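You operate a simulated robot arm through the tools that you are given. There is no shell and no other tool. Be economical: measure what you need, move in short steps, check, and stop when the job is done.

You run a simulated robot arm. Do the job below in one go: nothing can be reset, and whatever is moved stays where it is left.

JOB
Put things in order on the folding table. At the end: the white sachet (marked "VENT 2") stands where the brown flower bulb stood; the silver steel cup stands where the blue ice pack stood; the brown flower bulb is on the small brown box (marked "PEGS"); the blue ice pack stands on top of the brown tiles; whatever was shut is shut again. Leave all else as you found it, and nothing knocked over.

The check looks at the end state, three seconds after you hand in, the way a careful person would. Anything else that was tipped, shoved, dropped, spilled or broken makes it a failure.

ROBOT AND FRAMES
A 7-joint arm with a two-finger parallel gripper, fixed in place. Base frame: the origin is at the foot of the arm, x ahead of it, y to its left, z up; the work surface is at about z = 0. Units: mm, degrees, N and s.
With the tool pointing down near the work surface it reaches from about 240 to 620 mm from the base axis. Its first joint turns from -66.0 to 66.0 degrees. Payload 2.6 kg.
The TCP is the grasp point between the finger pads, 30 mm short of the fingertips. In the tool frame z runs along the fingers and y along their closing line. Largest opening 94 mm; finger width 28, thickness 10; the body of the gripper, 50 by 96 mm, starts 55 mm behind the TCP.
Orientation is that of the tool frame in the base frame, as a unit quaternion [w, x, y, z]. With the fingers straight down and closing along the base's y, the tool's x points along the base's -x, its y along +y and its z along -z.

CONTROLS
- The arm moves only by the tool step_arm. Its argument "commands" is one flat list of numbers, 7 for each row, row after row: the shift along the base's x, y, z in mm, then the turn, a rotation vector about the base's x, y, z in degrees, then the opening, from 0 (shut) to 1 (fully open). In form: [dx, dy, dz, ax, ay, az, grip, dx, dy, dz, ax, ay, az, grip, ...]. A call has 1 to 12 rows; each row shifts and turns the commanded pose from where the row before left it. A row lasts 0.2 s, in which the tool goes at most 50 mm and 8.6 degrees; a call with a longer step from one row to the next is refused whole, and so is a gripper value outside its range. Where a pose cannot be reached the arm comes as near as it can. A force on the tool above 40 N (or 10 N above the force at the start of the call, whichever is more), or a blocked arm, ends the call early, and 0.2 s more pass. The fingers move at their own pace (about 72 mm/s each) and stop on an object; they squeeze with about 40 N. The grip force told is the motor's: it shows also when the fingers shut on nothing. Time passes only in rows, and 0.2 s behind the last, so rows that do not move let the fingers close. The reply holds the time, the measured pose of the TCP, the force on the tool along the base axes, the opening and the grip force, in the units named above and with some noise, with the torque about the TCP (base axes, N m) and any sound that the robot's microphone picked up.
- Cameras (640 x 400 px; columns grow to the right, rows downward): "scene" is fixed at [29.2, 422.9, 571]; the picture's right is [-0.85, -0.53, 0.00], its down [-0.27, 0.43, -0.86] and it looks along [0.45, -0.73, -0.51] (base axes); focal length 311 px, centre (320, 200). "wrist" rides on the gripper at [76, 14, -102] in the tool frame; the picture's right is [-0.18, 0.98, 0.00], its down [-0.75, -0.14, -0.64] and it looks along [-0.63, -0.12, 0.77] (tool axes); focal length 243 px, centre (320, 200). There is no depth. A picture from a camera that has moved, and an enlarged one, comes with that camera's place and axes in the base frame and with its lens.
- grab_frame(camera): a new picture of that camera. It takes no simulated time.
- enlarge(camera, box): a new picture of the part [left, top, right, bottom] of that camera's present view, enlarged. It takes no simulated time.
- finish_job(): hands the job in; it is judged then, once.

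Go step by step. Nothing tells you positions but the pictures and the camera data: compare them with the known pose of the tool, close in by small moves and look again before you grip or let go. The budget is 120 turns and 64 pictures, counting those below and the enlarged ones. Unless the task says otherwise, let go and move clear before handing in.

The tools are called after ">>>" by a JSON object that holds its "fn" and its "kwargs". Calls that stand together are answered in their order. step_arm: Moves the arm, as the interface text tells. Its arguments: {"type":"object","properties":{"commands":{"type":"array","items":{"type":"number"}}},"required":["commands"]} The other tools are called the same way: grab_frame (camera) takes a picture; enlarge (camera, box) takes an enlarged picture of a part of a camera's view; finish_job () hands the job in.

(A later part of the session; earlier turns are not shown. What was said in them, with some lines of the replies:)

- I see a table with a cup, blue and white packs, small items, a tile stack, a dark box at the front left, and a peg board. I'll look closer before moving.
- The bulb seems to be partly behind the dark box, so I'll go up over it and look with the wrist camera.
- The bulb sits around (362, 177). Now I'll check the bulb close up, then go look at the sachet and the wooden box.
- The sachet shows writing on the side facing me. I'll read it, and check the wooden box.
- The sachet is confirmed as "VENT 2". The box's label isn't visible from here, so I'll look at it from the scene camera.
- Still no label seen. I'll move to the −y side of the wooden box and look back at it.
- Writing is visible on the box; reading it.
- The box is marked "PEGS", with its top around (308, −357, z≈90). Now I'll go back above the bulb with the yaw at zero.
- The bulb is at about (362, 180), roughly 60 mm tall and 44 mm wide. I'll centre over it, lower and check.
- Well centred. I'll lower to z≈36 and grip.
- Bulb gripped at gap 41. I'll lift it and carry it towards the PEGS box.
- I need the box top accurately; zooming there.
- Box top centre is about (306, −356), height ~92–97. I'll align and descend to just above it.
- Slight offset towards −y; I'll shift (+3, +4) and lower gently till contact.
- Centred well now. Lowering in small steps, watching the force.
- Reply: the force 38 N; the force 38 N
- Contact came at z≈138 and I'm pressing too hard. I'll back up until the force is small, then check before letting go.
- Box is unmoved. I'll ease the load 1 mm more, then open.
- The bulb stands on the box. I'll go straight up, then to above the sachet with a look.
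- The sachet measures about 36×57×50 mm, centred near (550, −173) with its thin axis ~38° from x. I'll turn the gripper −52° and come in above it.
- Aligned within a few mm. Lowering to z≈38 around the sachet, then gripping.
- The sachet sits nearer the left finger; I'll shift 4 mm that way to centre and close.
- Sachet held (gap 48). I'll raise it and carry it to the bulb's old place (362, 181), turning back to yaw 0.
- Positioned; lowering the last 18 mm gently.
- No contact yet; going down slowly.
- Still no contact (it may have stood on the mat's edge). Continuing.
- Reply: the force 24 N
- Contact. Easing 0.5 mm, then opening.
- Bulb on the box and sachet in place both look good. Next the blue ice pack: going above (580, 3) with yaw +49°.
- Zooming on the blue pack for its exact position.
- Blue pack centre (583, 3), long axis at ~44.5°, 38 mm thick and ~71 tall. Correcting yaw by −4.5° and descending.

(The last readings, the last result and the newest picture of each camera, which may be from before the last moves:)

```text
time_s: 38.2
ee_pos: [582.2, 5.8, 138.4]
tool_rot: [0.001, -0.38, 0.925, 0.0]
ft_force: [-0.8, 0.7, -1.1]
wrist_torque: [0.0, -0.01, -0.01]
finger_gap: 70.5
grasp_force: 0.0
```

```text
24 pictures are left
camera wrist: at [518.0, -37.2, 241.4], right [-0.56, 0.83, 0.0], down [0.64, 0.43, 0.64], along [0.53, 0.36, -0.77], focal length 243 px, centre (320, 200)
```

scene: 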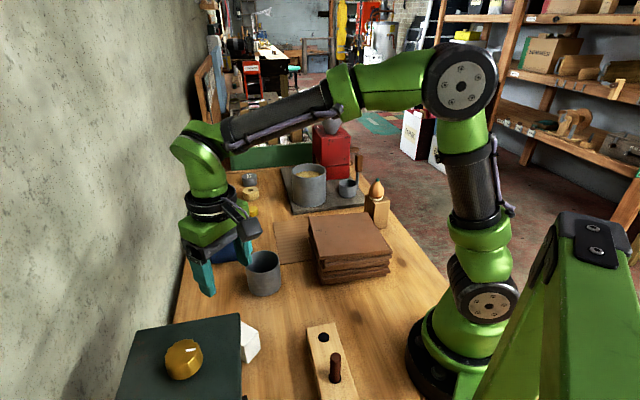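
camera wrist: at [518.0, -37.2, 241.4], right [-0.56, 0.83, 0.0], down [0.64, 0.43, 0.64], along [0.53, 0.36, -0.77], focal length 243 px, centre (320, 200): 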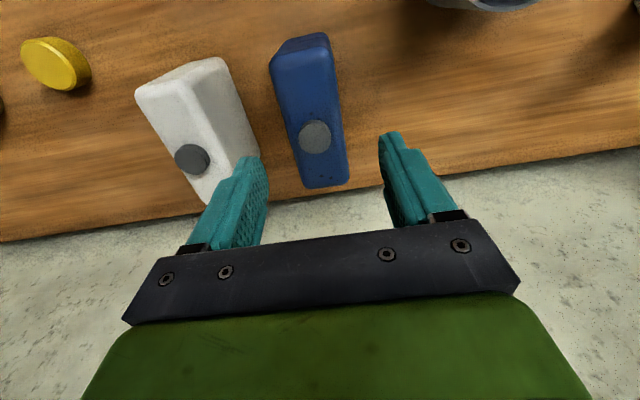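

Alignment checks out (centre ≈ (585, 4)). Lowering to z≈45.

>>> {"fn": "step_arm", "kwargs": {"commands": [2, -1, -35, 0, 0, 0, 0.75, 0, 0, -35, 0, 0, 0, 0.75, 0, 0, -23, 0, 0, 0, 0.75, 0, 0, 0, 0, 0, 0, 0.75]}}

>>> {"fn": "grab_frame", "kwargs": {"camera": "wrist"}}

```text
time_s: 39.2
ee_pos: [582.1, 6.4, 44.6]
tool_rot: [0.001, -0.38, 0.925, 0.0]
ft_force: [-0.3, 0.8, -0.7]
wrist_torque: [-0.03, -0.01, -0.03]
finger_gap: 70.5
grasp_force: 0.0
```

```text
23 pictures are left
camera wrist: at [518.8, -36.6, 147.3], right [-0.56, 0.83, 0.0], down [0.64, 0.43, 0.64], along [0.53, 0.36, -0.77], focal length 243 px, centre (320, 200)
```

wrist: 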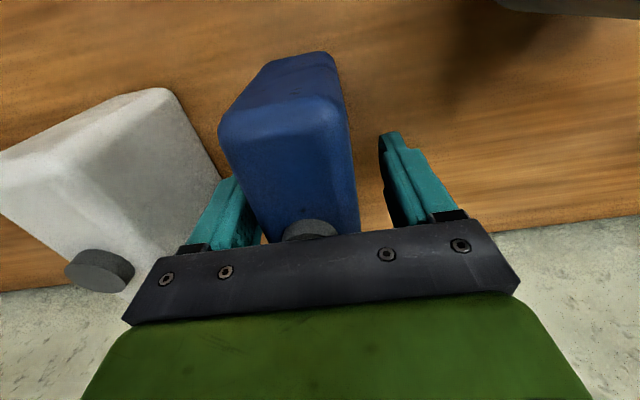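

Shifting 3 mm towards the left finger, then closing.

>>> {"fn": "step_arm", "kwargs": {"commands": [2, -3, 0, 0, 0, 0, 0.75, 0, 0, 0, 0, 0, 0, 0, 0, 0, 0, 0, 0, 0, 0, 0, 0, 0, 0, 0, 0, 0]}}

>>> {"fn": "grab_frame", "kwargs": {"camera": "wrist"}}

```text
time_s: 40.2
ee_pos: [585.9, 2.4, 45.7]
tool_rot: [-0.001, -0.379, 0.925, 0.0]
ft_force: [0.7, 1.9, -0.1]
wrist_torque: [0.04, -0.08, 0.03]
finger_gap: 44.0
grasp_force: 39.7
```

```text
22 pictures are left
camera wrist: at [521.5, -40.1, 147.6], right [-0.56, 0.83, 0.0], down [0.64, 0.43, 0.64], along [0.53, 0.36, -0.77], focal length 243 px, centre (320, 200)
```

wrist: 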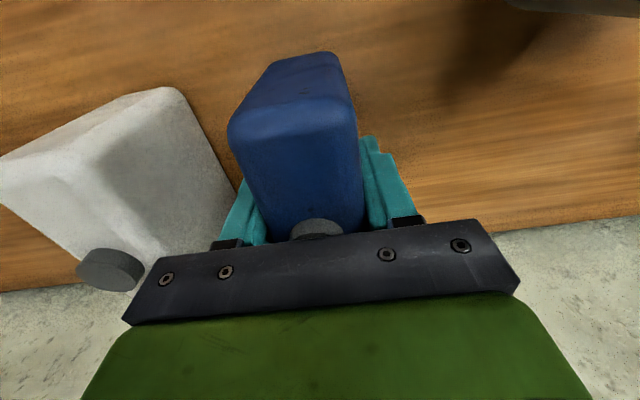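

Gripped. Lifting and carrying to the tiles.

>>> {"fn": "step_arm", "kwargs": {"commands": [0, 0, 20, 0, 0, 0, 0, 0, 0, 45, 0, 0, 0, 0, 0, 0, 45, 0, 0, 0, 0, 0, 0, 45, 0, 0, 0, 0, 0, 0, 40, 0, 0, 0, 0]}}

>>> {"fn": "step_arm", "kwargs": {"commands": [-36, -24, 0, 0, 0, 0, 0, -36, -24, 0, 0, 0, 0, 0, -36, -24, 0, 0, 0, 0, 0, -36, -24, 0, 0, 0, 0, 0, -36, -24, 0, 0, 0, 0, 0, -36, -24, 0, 0, 0, 0, 0, -36, -24, 0, 0, 0, 0, 0]}}

>>> {"fn": "grab_frame", "kwargs": {"camera": "wrist"}}

>>> {"fn": "grab_frame", "kwargs": {"camera": "scene"}}

```text
time_s: 41.4
ee_pos: [583.4, 5.8, 234.9]
tool_rot: [0.001, -0.381, 0.925, 0.001]
ft_force: [0.2, -0.1, -1.6]
wrist_torque: [0.02, -0.03, 0.02]
finger_gap: 44.2
grasp_force: 39.4
out of reach, approached as far as the arm can: row 5
```

```text
time_s: 43.0
ee_pos: [328.7, -161.6, 237.7]
tool_rot: [-0.001, -0.38, 0.925, 0.0]
ft_force: [0.3, -0.7, -3.1]
wrist_torque: [-0.03, -0.01, -0.05]
finger_gap: 43.9
grasp_force: 40.2
```

```text
21 pictures are left
camera wrist: at [266.3, -205.7, 341.4], right [-0.56, 0.83, 0.0], down [0.63, 0.43, 0.64], along [0.53, 0.36, -0.77], focal length 243 px, centre (320, 200)
```

wrist: 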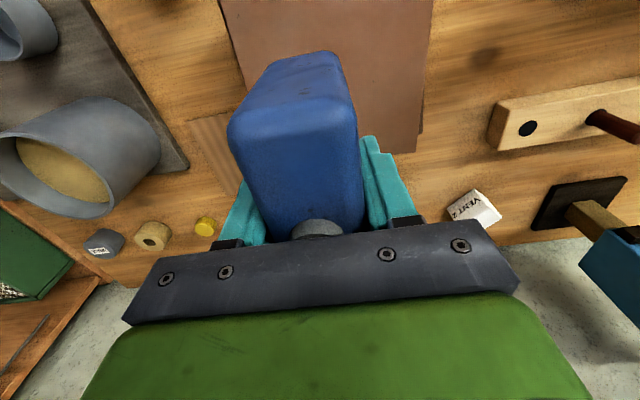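

```text
20 pictures are left
```

scene: 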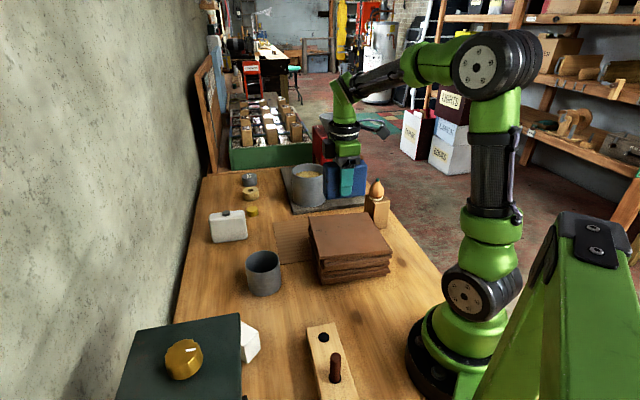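

Triangulating, the top tile is centred near (304, −149) with its face at z≈100. I'll move over it and lower to just above.

>>> {"fn": "step_arm", "kwargs": {"commands": [-24, 12, 0, 0, 0, 0, 0, 0, 0, -30, 0, 0, 0, 0, 0, 0, -30, 0, 0, 0, 0, 0, 0, -15, 0, 0, 0, 0, 0, 0, 0, 0, 0, 0, 0]}}

>>> {"fn": "enlarge", "kwargs": {"camera": "scene", "box": [280, 130, 420, 300]}}

```text
time_s: 44.2
ee_pos: [307.3, -147.8, 161.7]
tool_rot: [0.0, -0.379, 0.925, 0.0]
ft_force: [-0.2, -0.1, -2.7]
wrist_torque: [-0.05, -0.04, -0.02]
finger_gap: 44.2
grasp_force: 40.0
```

```text
2.35 times, centred on (350, 215) of scene
camera zoom: at [29.2, 422.9, 571.0], right [-0.85, -0.53, 0.0], down [-0.27, 0.43, -0.86], along [0.45, -0.73, -0.51], focal length 731 px, centre (249, 165)
```

zoom: 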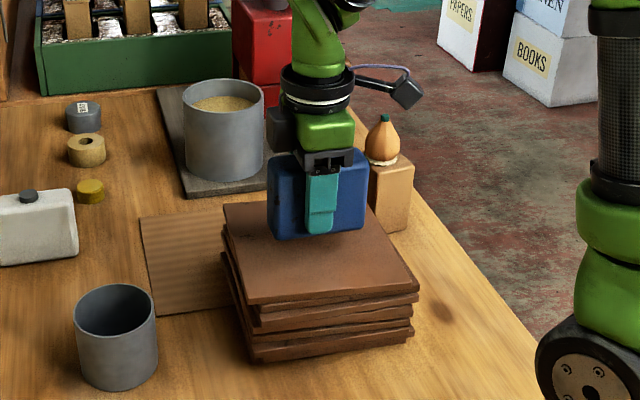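

Above the tiles with about 15 mm to go. Lowering in small steps.

>>> {"fn": "step_arm", "kwargs": {"commands": [0, 0, -4, 0, 0, 0, 0, 0, 0, -4, 0, 0, 0, 0, 0, 0, 0, 0, 0, 0, 0]}}

```text
time_s: 45.0
ee_pos: [306.0, -149.8, 152.6]
tool_rot: [0.001, -0.38, 0.925, 0.001]
ft_force: [-0.5, -0.3, -3.2]
wrist_torque: [-0.03, -0.02, 0.01]
finger_gap: 43.9
grasp_force: 40.5
```

>>> {"fn": "step_arm", "kwargs": {"commands": [0, 0, -2, 0, 0, 0, 0, 0, 0, -1.5, 0, 0, 0, 0, 0, 0, 0, 0, 0, 0, 0]}}

```text
time_s: 45.8
ee_pos: [307.4, -150.0, 150.9]
tool_rot: [0.0, -0.379, 0.925, 0.0]
ft_force: [-0.9, -0.3, -2.9]
wrist_torque: [0.03, -0.04, 0.01]
finger_gap: 44.0
grasp_force: 39.4
```

>>> {"fn": "step_arm", "kwargs": {"commands": [0, 0, -2, 0, 0, 0, 0, 0, 0, 0, 0, 0, 0, 0]}}

```text
time_s: 46.4
ee_pos: [307.6, -150.8, 148.3]
tool_rot: [0.0, -0.379, 0.925, 0.001]
ft_force: [0.3, -0.2, -3.5]
wrist_torque: [-0.05, 0.02, 0.02]
finger_gap: 44.0
grasp_force: 40.4
```

>>> {"fn": "step_arm", "kwargs": {"commands": [0, 0, -2, 0, 0, 0, 0, 0, 0, 0, 0, 0, 0, 0]}}

>>> {"fn": "enlarge", "kwargs": {"camera": "scene", "box": [310, 180, 400, 270]}}

```text
time_s: 47.0
ee_pos: [306.9, -150.7, 148.2]
tool_rot: [0.0, -0.379, 0.925, -0.001]
ft_force: [0.2, -0.4, -2.6]
wrist_torque: [0.04, -0.01, -0.02]
finger_gap: 43.9
grasp_force: 40.3
```

```text
4.44 times, centred on (355, 225) of scene
camera zoom: at [29.2, 422.9, 571.0], right [-0.85, -0.53, 0.0], down [-0.27, 0.43, -0.86], along [0.45, -0.73, -0.51], focal length 1381 px, centre (164, 89)
```

zoom: 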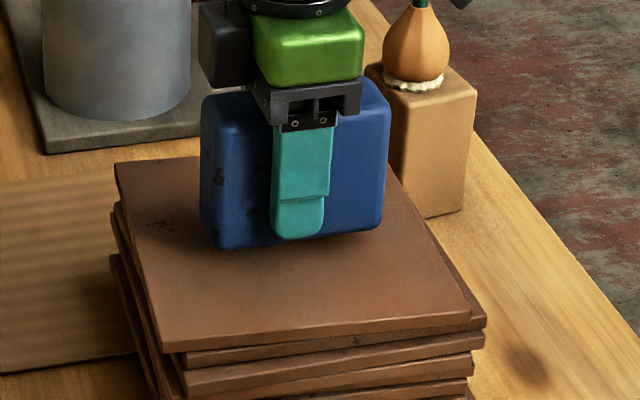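

A small gap is still there; continuing down.

>>> {"fn": "step_arm", "kwargs": {"commands": [0, 0, -2, 0, 0, 0, 0, 0, 0, 0, 0, 0, 0, 0]}}

```text
time_s: 47.6
ee_pos: [308.0, -150.8, 144.8]
tool_rot: [0.0, -0.379, 0.925, -0.001]
ft_force: [-0.2, 0.2, -1.6]
wrist_torque: [0.05, -0.02, 0.01]
finger_gap: 44.1
grasp_force: 40.0
```

>>> {"fn": "step_arm", "kwargs": {"commands": [0, 0, -1.5, 0, 0, 0, 0, 0, 0, 0, 0, 0, 0, 0]}}

```text
time_s: 48.2
ee_pos: [308.2, -149.6, 143.0]
tool_rot: [0.001, -0.38, 0.925, 0.0]
ft_force: [0.3, -0.9, -3.5]
wrist_torque: [0.02, 0.0, -0.04]
finger_gap: 44.3
grasp_force: 40.0
```

>>> {"fn": "step_arm", "kwargs": {"commands": [0, 0, -1.5, 0, 0, 0, 0, 0, 0, 0, 0, 0, 0, 0]}}

```text
time_s: 48.8
ee_pos: [307.8, -149.9, 141.9]
tool_rot: [0.0, -0.38, 0.925, -0.001]
ft_force: [-0.4, -0.2, -3.1]
wrist_torque: [0.01, -0.02, -0.03]
finger_gap: 44.3
grasp_force: 40.2
```

>>> {"fn": "step_arm", "kwargs": {"commands": [0, 0, -1.5, 0, 0, 0, 0, 0, 0, 0, 0, 0, 0, 0]}}

```text
time_s: 49.4
ee_pos: [307.0, -150.9, 139.8]
tool_rot: [0.0, -0.379, 0.926, 0.0]
ft_force: [-0.2, -0.2, -2.0]
wrist_torque: [0.03, -0.04, 0.0]
finger_gap: 44.2
grasp_force: 39.5
```

>>> {"fn": "step_arm", "kwargs": {"commands": [0, 0, -1.5, 0, 0, 0, 0, 0, 0, 0, 0, 0, 0, 0]}}

>>> {"fn": "enlarge", "kwargs": {"camera": "scene", "box": [315, 200, 375, 260]}}

```text
time_s: 50.0
ee_pos: [307.6, -150.5, 139.7]
tool_rot: [0.0, -0.378, 0.926, 0.0]
ft_force: [0.2, -0.4, -3.2]
wrist_torque: [0.03, -0.07, 0.0]
finger_gap: 44.0
grasp_force: 39.8
```

```text
6.67 times, centred on (345, 230) of scene
camera zoom: at [29.2, 422.9, 571.0], right [-0.85, -0.53, 0.0], down [-0.27, 0.43, -0.86], along [0.45, -0.73, -0.51], focal length 2071 px, centre (153, 0)
```

zoom: 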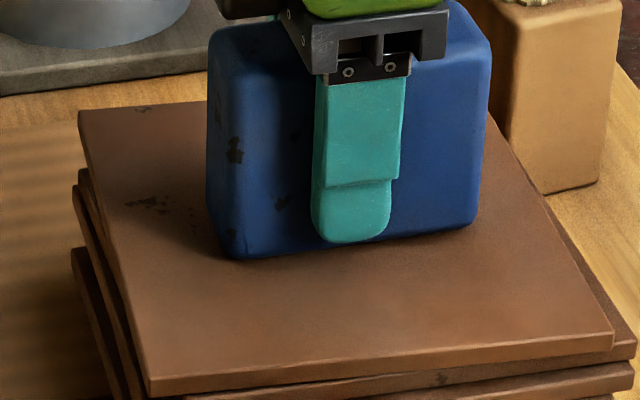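

Very close now; continuing.

>>> {"fn": "step_arm", "kwargs": {"commands": [0, 0, -1.5, 0, 0, 0, 0, 0, 0, 0, 0, 0, 0, 0]}}

```text
time_s: 50.6
ee_pos: [308.1, -151.0, 139.1]
tool_rot: [0.001, -0.38, 0.925, 0.0]
ft_force: [-7.1, 3.5, 21.1]
wrist_torque: [0.83, -0.51, 0.32]
finger_gap: 44.1
grasp_force: 40.3
```

Contact. Easing 0.7 mm and opening.

>>> {"fn": "step_arm", "kwargs": {"commands": [0, 0, 0.7, 0, 0, 0, 0, 0, 0, 0, 0, 0, 0, 0.5, 0, 0, 0, 0, 0, 0, 0.6, 0, 0, 0, 0, 0, 0, 0.75]}}

>>> {"fn": "step_arm", "kwargs": {"commands": [0, 0, 10, 0, 0, 0, 0.75, 0, 0, 40, 0, 0, 0, 0.75, 0, 0, 45, 0, 0, 0, 0.75, 0, 0, 20, 0, 0, 0, 0.75]}}

>>> {"fn": "enlarge", "kwargs": {"camera": "scene", "box": [240, 150, 420, 300]}}

```text
time_s: 51.6
ee_pos: [307.0, -151.3, 138.1]
tool_rot: [0.0, -0.38, 0.925, -0.001]
ft_force: [0.3, 0.4, -0.2]
wrist_torque: [-0.02, 0.03, 0.0]
finger_gap: 70.3
grasp_force: 0.1
```

```text
time_s: 52.6
ee_pos: [305.5, -148.5, 255.4]
tool_rot: [0.001, -0.379, 0.925, 0.0]
ft_force: [0.5, -0.7, 0.0]
wrist_torque: [0.02, -0.01, 0.02]
finger_gap: 70.5
grasp_force: 0.0
```

```text
2.67 times, centred on (330, 225) of scene
camera zoom: at [29.2, 422.9, 571.0], right [-0.85, -0.53, 0.0], down [-0.27, 0.43, -0.86], along [0.45, -0.73, -0.51], focal length 828 px, centre (293, 133)
```

zoom: 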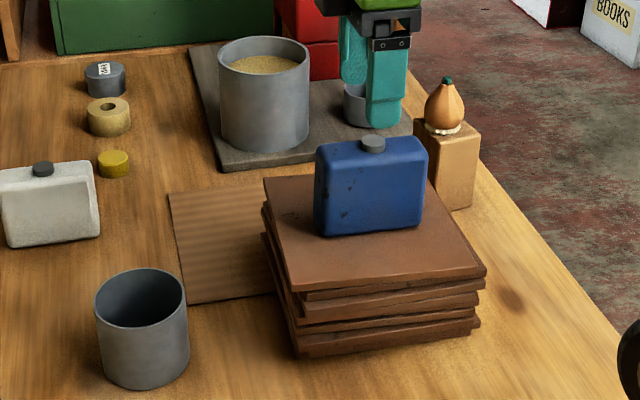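

Ice pack stands on the tiles. Now the cup: moving above it at yaw 0, fully open.

>>> {"fn": "step_arm", "kwargs": {"commands": [22, 27.5, 5, 0, 0, -7.43, 1, 22, 27.5, 5, 0, 0, -7.43, 1, 22, 27.5, 5, 0, 0, -7.43, 1, 22, 27.5, 5, 0, 0, -7.43, 1, 22, 27.5, 0, 0, 0, -7.43, 1, 22, 27.5, 0, 0, 0, -7.43, 1]}}

>>> {"fn": "grab_frame", "kwargs": {"camera": "wrist"}}

>>> {"fn": "enlarge", "kwargs": {"camera": "wrist", "box": [260, 20, 400, 160]}}

```text
time_s: 54.0
ee_pos: [438.2, 17.2, 270.7]
tool_rot: [0.0, 0.0, 1.0, 0.001]
ft_force: [-0.7, -0.6, -0.2]
wrist_torque: [0.0, -0.03, 0.02]
finger_gap: 93.8
grasp_force: 0.1
```

```text
15 pictures are left
camera wrist: at [363.0, 31.0, 373.4], right [0.19, 0.98, 0.0], down [0.75, -0.14, 0.64], along [0.63, -0.12, -0.77], focal length 243 px, centre (320, 200)
```

wrist: 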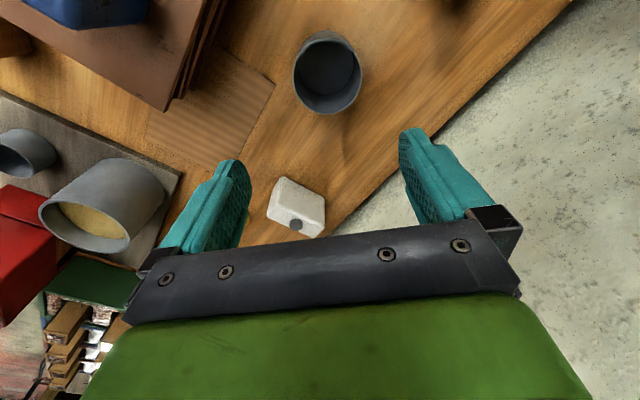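

```text
2.86 times, centred on (330, 90) of wrist
camera zoom: at [363.0, 31.0, 373.4], right [0.19, 0.98, 0.0], down [0.75, -0.14, 0.64], along [0.63, -0.12, -0.77], focal length 693 px, centre (291, 514)
```

zoom: 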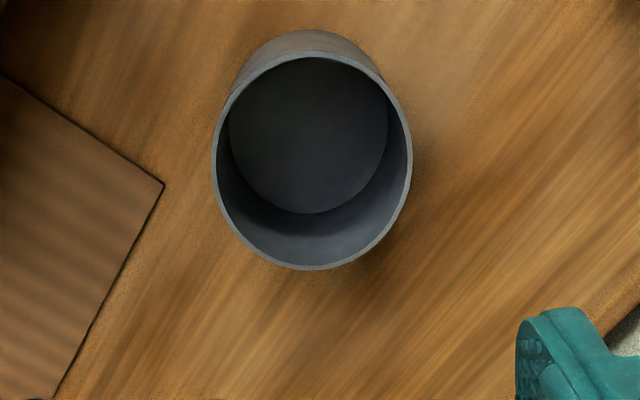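

The cup is empty, centre about (435, 25), ~79 mm wide and ~75 tall. I'll lower to just above the rim and re-measure.

>>> {"fn": "step_arm", "kwargs": {"commands": [-2, 8, -45, 0, 0, 0, 1, 0, 0, -45, 0, 0, 0, 1, 0, 0, -40, 0, 0, 0, 1, 0, 0, 0, 0, 0, 0, 1]}}

>>> {"fn": "grab_frame", "kwargs": {"camera": "wrist"}}

```text
time_s: 55.0
ee_pos: [439.3, 24.6, 139.6]
tool_rot: [0.0, 0.0, 1.0, 0.0]
ft_force: [-0.3, -0.9, 0.1]
wrist_torque: [-0.02, -0.02, 0.01]
finger_gap: 93.8
grasp_force: 0.0
```

```text
13 pictures are left
camera wrist: at [363.4, 38.4, 242.6], right [0.18, 0.98, 0.0], down [0.75, -0.14, 0.64], along [0.63, -0.12, -0.77], focal length 243 px, centre (320, 200)
```

wrist: 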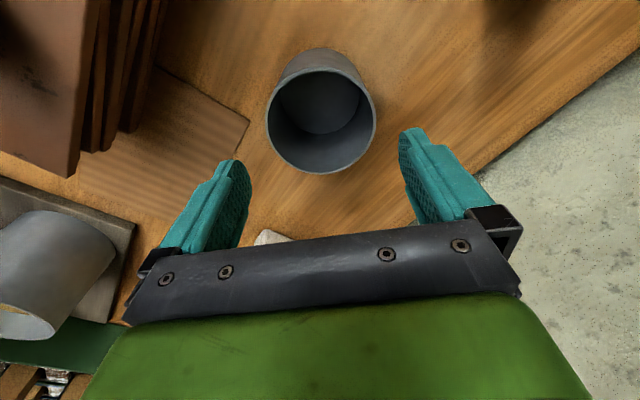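

Cup centre (434, 26). Nudging and lowering slowly around it.

>>> {"fn": "step_arm", "kwargs": {"commands": [-4, 1.5, -20, 0, 0, 0, 1, 0, 0, -20, 0, 0, 0, 1, 0, 0, 0, 0, 0, 0, 1]}}

>>> {"fn": "grab_frame", "kwargs": {"camera": "wrist"}}

```text
time_s: 55.8
ee_pos: [434.1, 25.8, 100.7]
tool_rot: [0.0, 0.001, 1.0, -0.001]
ft_force: [-0.6, 0.0, -0.5]
wrist_torque: [-0.02, 0.01, -0.02]
finger_gap: 93.9
grasp_force: 0.1
```

```text
12 pictures are left
camera wrist: at [358.6, 40.6, 204.3], right [0.18, 0.98, 0.0], down [0.75, -0.14, 0.64], along [0.63, -0.12, -0.77], focal length 243 px, centre (320, 200)
```

wrist: 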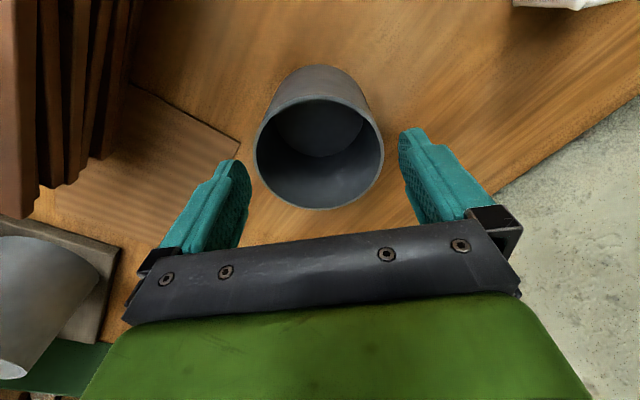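

Cup is centred between the fingers. Lowering to z≈45.

>>> {"fn": "step_arm", "kwargs": {"commands": [0, 0, -15, 0, 0, 0, 1, 0, 0, -20, 0, 0, 0, 1, 0, 0, -20, 0, 0, 0, 1, 0, 0, 0, 0, 0, 0, 1]}}

>>> {"fn": "step_arm", "kwargs": {"commands": [0, 0, 0, 0, 0, 0, 0.5, 0, 0, 0, 0, 0, 0, 0.5, 0, 0, 0, 0, 0, 0, 0.5]}}

>>> {"fn": "grab_frame", "kwargs": {"camera": "wrist"}}

```text
time_s: 56.8
ee_pos: [434.4, 23.7, 48.0]
tool_rot: [0.0, 0.001, 1.0, 0.0]
ft_force: [-0.7, -0.3, -0.2]
wrist_torque: [-0.03, 0.0, 0.0]
finger_gap: 93.9
grasp_force: 0.0
```

```text
time_s: 57.6
ee_pos: [434.2, 24.3, 48.2]
tool_rot: [0.001, -0.001, 1.0, 0.0]
ft_force: [0.8, 0.0, -0.1]
wrist_torque: [0.0, 0.01, -0.01]
finger_gap: 80.1
grasp_force: 40.0
```

```text
11 pictures are left
camera wrist: at [358.0, 38.7, 150.6], right [0.18, 0.98, 0.0], down [0.75, -0.14, 0.64], along [0.63, -0.12, -0.77], focal length 243 px, centre (320, 200)
```

wrist: 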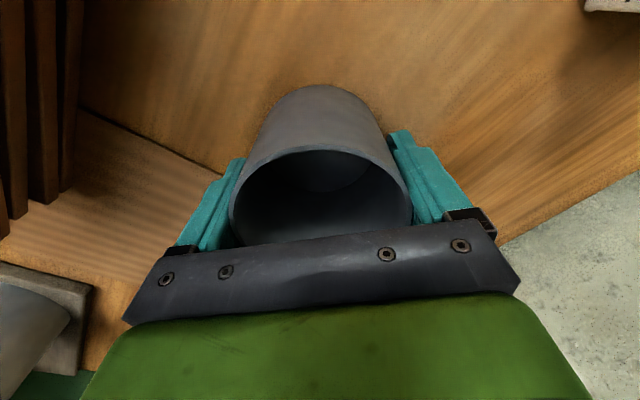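

Cup gripped (gap 80). Lifting to z≈140 and carrying to (585, 3).

>>> {"fn": "step_arm", "kwargs": {"commands": [0, 0, 20, 0, 0, 0, 0.5, 0, 0, 40, 0, 0, 0, 0.5, 0, 0, 35, 0, 0, 0, 0.5, 38, -5.5, 0, 0, 0, 0, 0.5, 38, -5.5, 0, 0, 0, 0, 0.5, 38, -5.5, 0, 0, 0, 0, 0.5, 37, -5, 0, 0, 0, 0, 0.5, 0, 0, 0, 0, 0, 0, 0.5]}}

>>> {"fn": "grab_frame", "kwargs": {"camera": "wrist"}}

>>> {"fn": "enlarge", "kwargs": {"camera": "scene", "box": [170, 150, 330, 300]}}

```text
time_s: 59.4
ee_pos: [587.3, 3.8, 146.7]
tool_rot: [0.0, -0.001, 1.0, 0.001]
ft_force: [-0.5, 0.1, -2.9]
wrist_torque: [0.03, 0.0, 0.01]
finger_gap: 80.2
grasp_force: 39.8
```

```text
10 pictures are left
camera wrist: at [511.4, 18.0, 248.2], right [0.18, 0.98, 0.0], down [0.75, -0.14, 0.64], along [0.63, -0.12, -0.77], focal length 243 px, centre (320, 200)
```

wrist: 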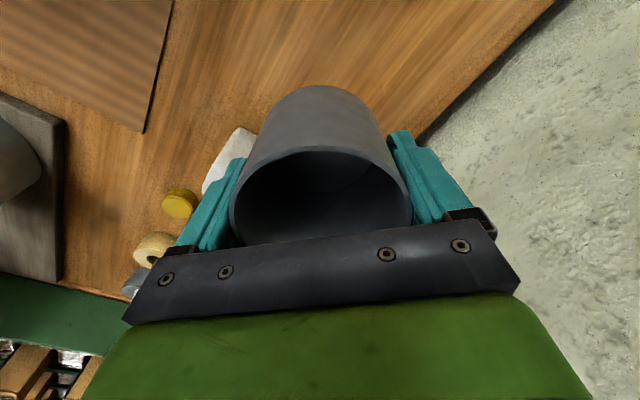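

```text
2.67 times, centred on (250, 225) of scene
camera zoom: at [29.2, 422.9, 571.0], right [-0.85, -0.53, 0.0], down [-0.27, 0.43, -0.86], along [0.45, -0.73, -0.51], focal length 828 px, centre (507, 133)
```

zoom: 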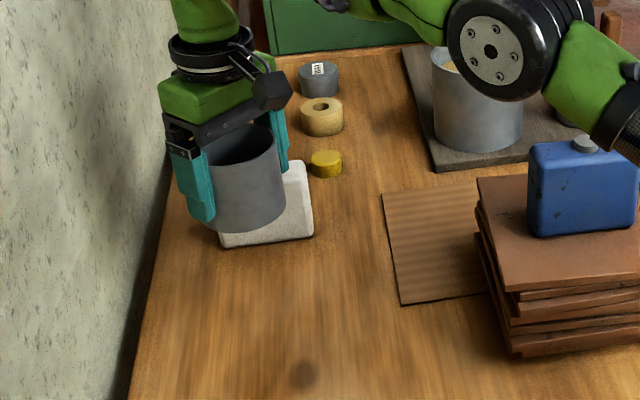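

Clearances to the white pack are fine. Lowering to just above the table.

>>> {"fn": "step_arm", "kwargs": {"commands": [-2, 0, -30, 0, 0, 0, 0.5, 0, 0, -30, 0, 0, 0, 0.5, 0, 0, -25, 0, 0, 0, 0.5, 0, 0, -8, 0, 0, 0, 0.5, 0, 0, 0, 0, 0, 0, 0.5]}}

```text
time_s: 60.6
ee_pos: [583.9, 4.5, 51.1]
tool_rot: [0.001, -0.002, 1.0, 0.0]
ft_force: [0.2, -1.0, -1.8]
wrist_torque: [-0.01, -0.01, -0.01]
finger_gap: 80.3
grasp_force: 39.9
```

>>> {"fn": "step_arm", "kwargs": {"commands": [0, 0, -2, 0, 0, 0, 0.5, 0, 0, 0, 0, 0, 0, 0.5]}}

```text
time_s: 61.2
ee_pos: [583.8, 3.8, 48.6]
tool_rot: [0.0, 0.001, 1.0, 0.0]
ft_force: [-0.1, -0.1, -1.8]
wrist_torque: [0.0, 0.03, -0.01]
finger_gap: 80.4
grasp_force: 40.4
```

>>> {"fn": "step_arm", "kwargs": {"commands": [0, 0, -1.5, 0, 0, 0, 0.5, 0, 0, 0, 0, 0, 0, 0.5]}}

```text
time_s: 61.8
ee_pos: [583.1, 2.7, 47.9]
tool_rot: [0.002, -0.001, 1.0, 0.0]
ft_force: [-1.1, 0.0, 4.6]
wrist_torque: [0.08, 0.18, 0.07]
finger_gap: 80.2
grasp_force: 40.1
```

Light contact. Opening and then going straight up.

>>> {"fn": "step_arm", "kwargs": {"commands": [0, 0, 0, 0, 0, 0, 0.9, 0, 0, 0, 0, 0, 0, 0.96, 0, 0, 0, 0, 0, 0, 1, 0, 0, 0, 0, 0, 0, 1]}}

>>> {"fn": "grab_frame", "kwargs": {"camera": "wrist"}}

```text
time_s: 62.8
ee_pos: [582.3, 4.2, 48.1]
tool_rot: [0.0, -0.001, 1.0, 0.0]
ft_force: [0.7, -0.2, 0.3]
wrist_torque: [0.01, -0.01, -0.05]
finger_gap: 94.2
grasp_force: 0.0
```

```text
8 pictures are left
camera wrist: at [507.2, 18.0, 149.9], right [0.18, 0.98, 0.0], down [0.75, -0.14, 0.64], along [0.63, -0.12, -0.77], focal length 243 px, centre (320, 200)
```

wrist: 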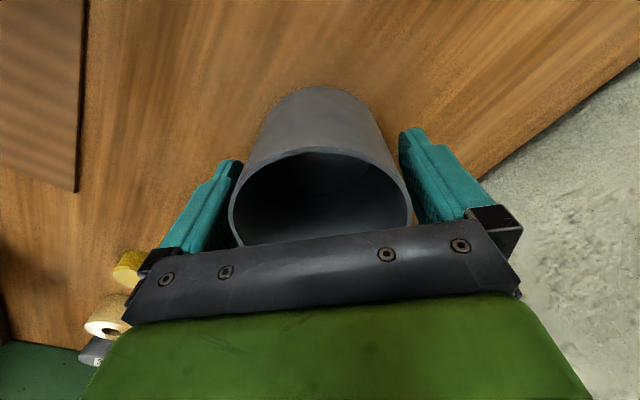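

Fingers are clear of the cup on both sides. Rising slowly, then retreating.

>>> {"fn": "step_arm", "kwargs": {"commands": [0, 0, 15, 0, 0, 0, 1, 0, 0, 25, 0, 0, 0, 1, 0, 0, 30, 0, 0, 0, 1, 0, 0, 40, 0, 0, 0, 1, -30, 0, 40, 0, 0, 0, 1, -40, 0, 20, 0, 0, 0, 1, -45, 0, 20, 0, 0, 0, 1, -40, -20, 20, 0, 0, 0, 1]}}

>>> {"fn": "grab_frame", "kwargs": {"camera": "scene"}}

>>> {"fn": "grab_frame", "kwargs": {"camera": "wrist"}}

>>> {"fn": "enlarge", "kwargs": {"camera": "scene", "box": [180, 150, 420, 300]}}

>>> {"fn": "enlarge", "kwargs": {"camera": "scene", "box": [180, 290, 380, 400]}}

```text
time_s: 64.6
ee_pos: [426.9, -19.5, 257.9]
tool_rot: [0.0, -0.001, 1.0, 0.0]
ft_force: [-0.4, -0.3, 0.2]
wrist_torque: [0.02, 0.0, 0.0]
finger_gap: 94.4
grasp_force: 0.1
```

```text
7 pictures are left
```

scene: 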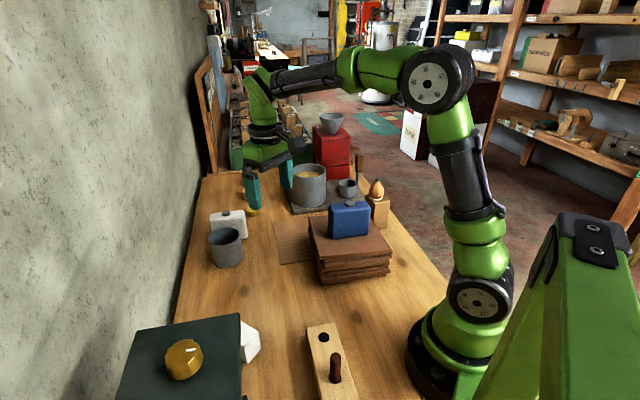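

```text
6 pictures are left
camera wrist: at [350.8, -4.8, 359.9], right [0.18, 0.98, 0.0], down [0.75, -0.14, 0.64], along [0.63, -0.12, -0.77], focal length 243 px, centre (320, 200)
```

wrist: 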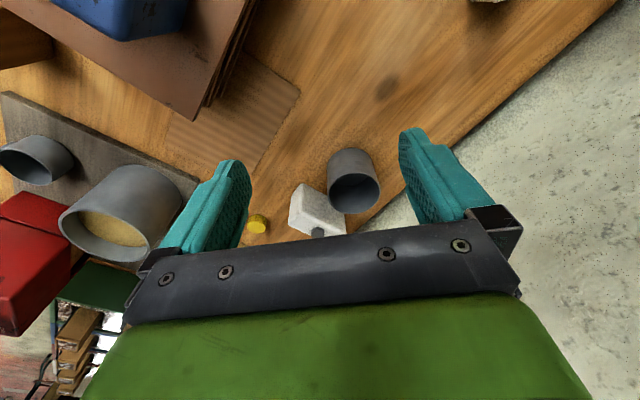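

```text
2.67 times, centred on (300, 225) of scene
camera zoom: at [29.2, 422.9, 571.0], right [-0.85, -0.53, 0.0], down [-0.27, 0.43, -0.86], along [0.45, -0.73, -0.51], focal length 828 px, centre (373, 133)
```

zoom: 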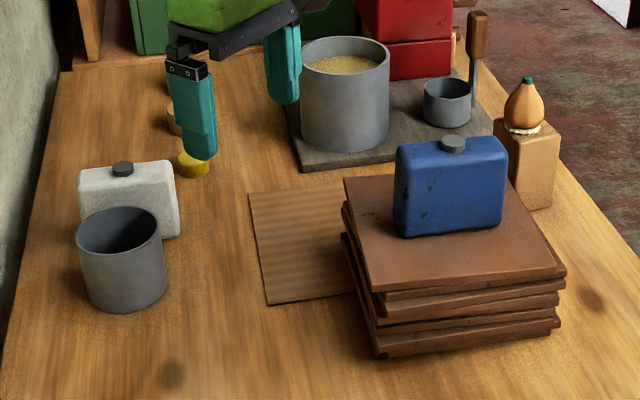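

```text
3.20 times, centred on (280, 345) of scene
camera zoom: at [29.2, 422.9, 571.0], right [-0.85, -0.53, 0.0], down [-0.27, 0.43, -0.86], along [0.45, -0.73, -0.51], focal length 994 px, centre (448, -264)
```

zoom: 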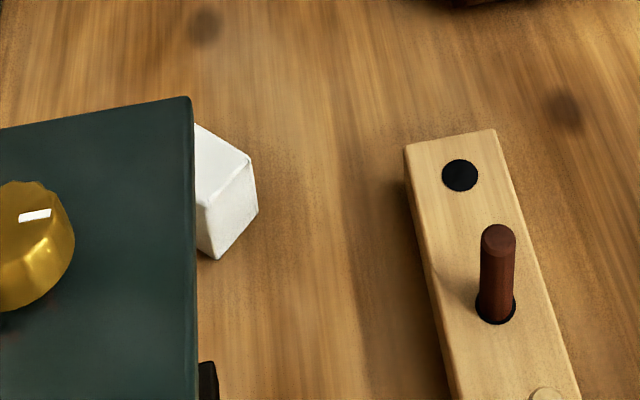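

All four items are in place by the pictures, nothing else looks disturbed, and the arm is clear, so I'm handing in.

>>> {"fn": "finish_job", "kwargs": {}}

```text
The job is handed in.
```

I've handed the job in, with all four moves made:
- The bulb is on the PEGS box.
- The sachet stands where the bulb stood.
- The ice pack stands on the brown tiles.
- The cup stands where the ice pack stood.

I opened nothing, so there was nothing to shut. In the last pictures nothing was tipped or disturbed.
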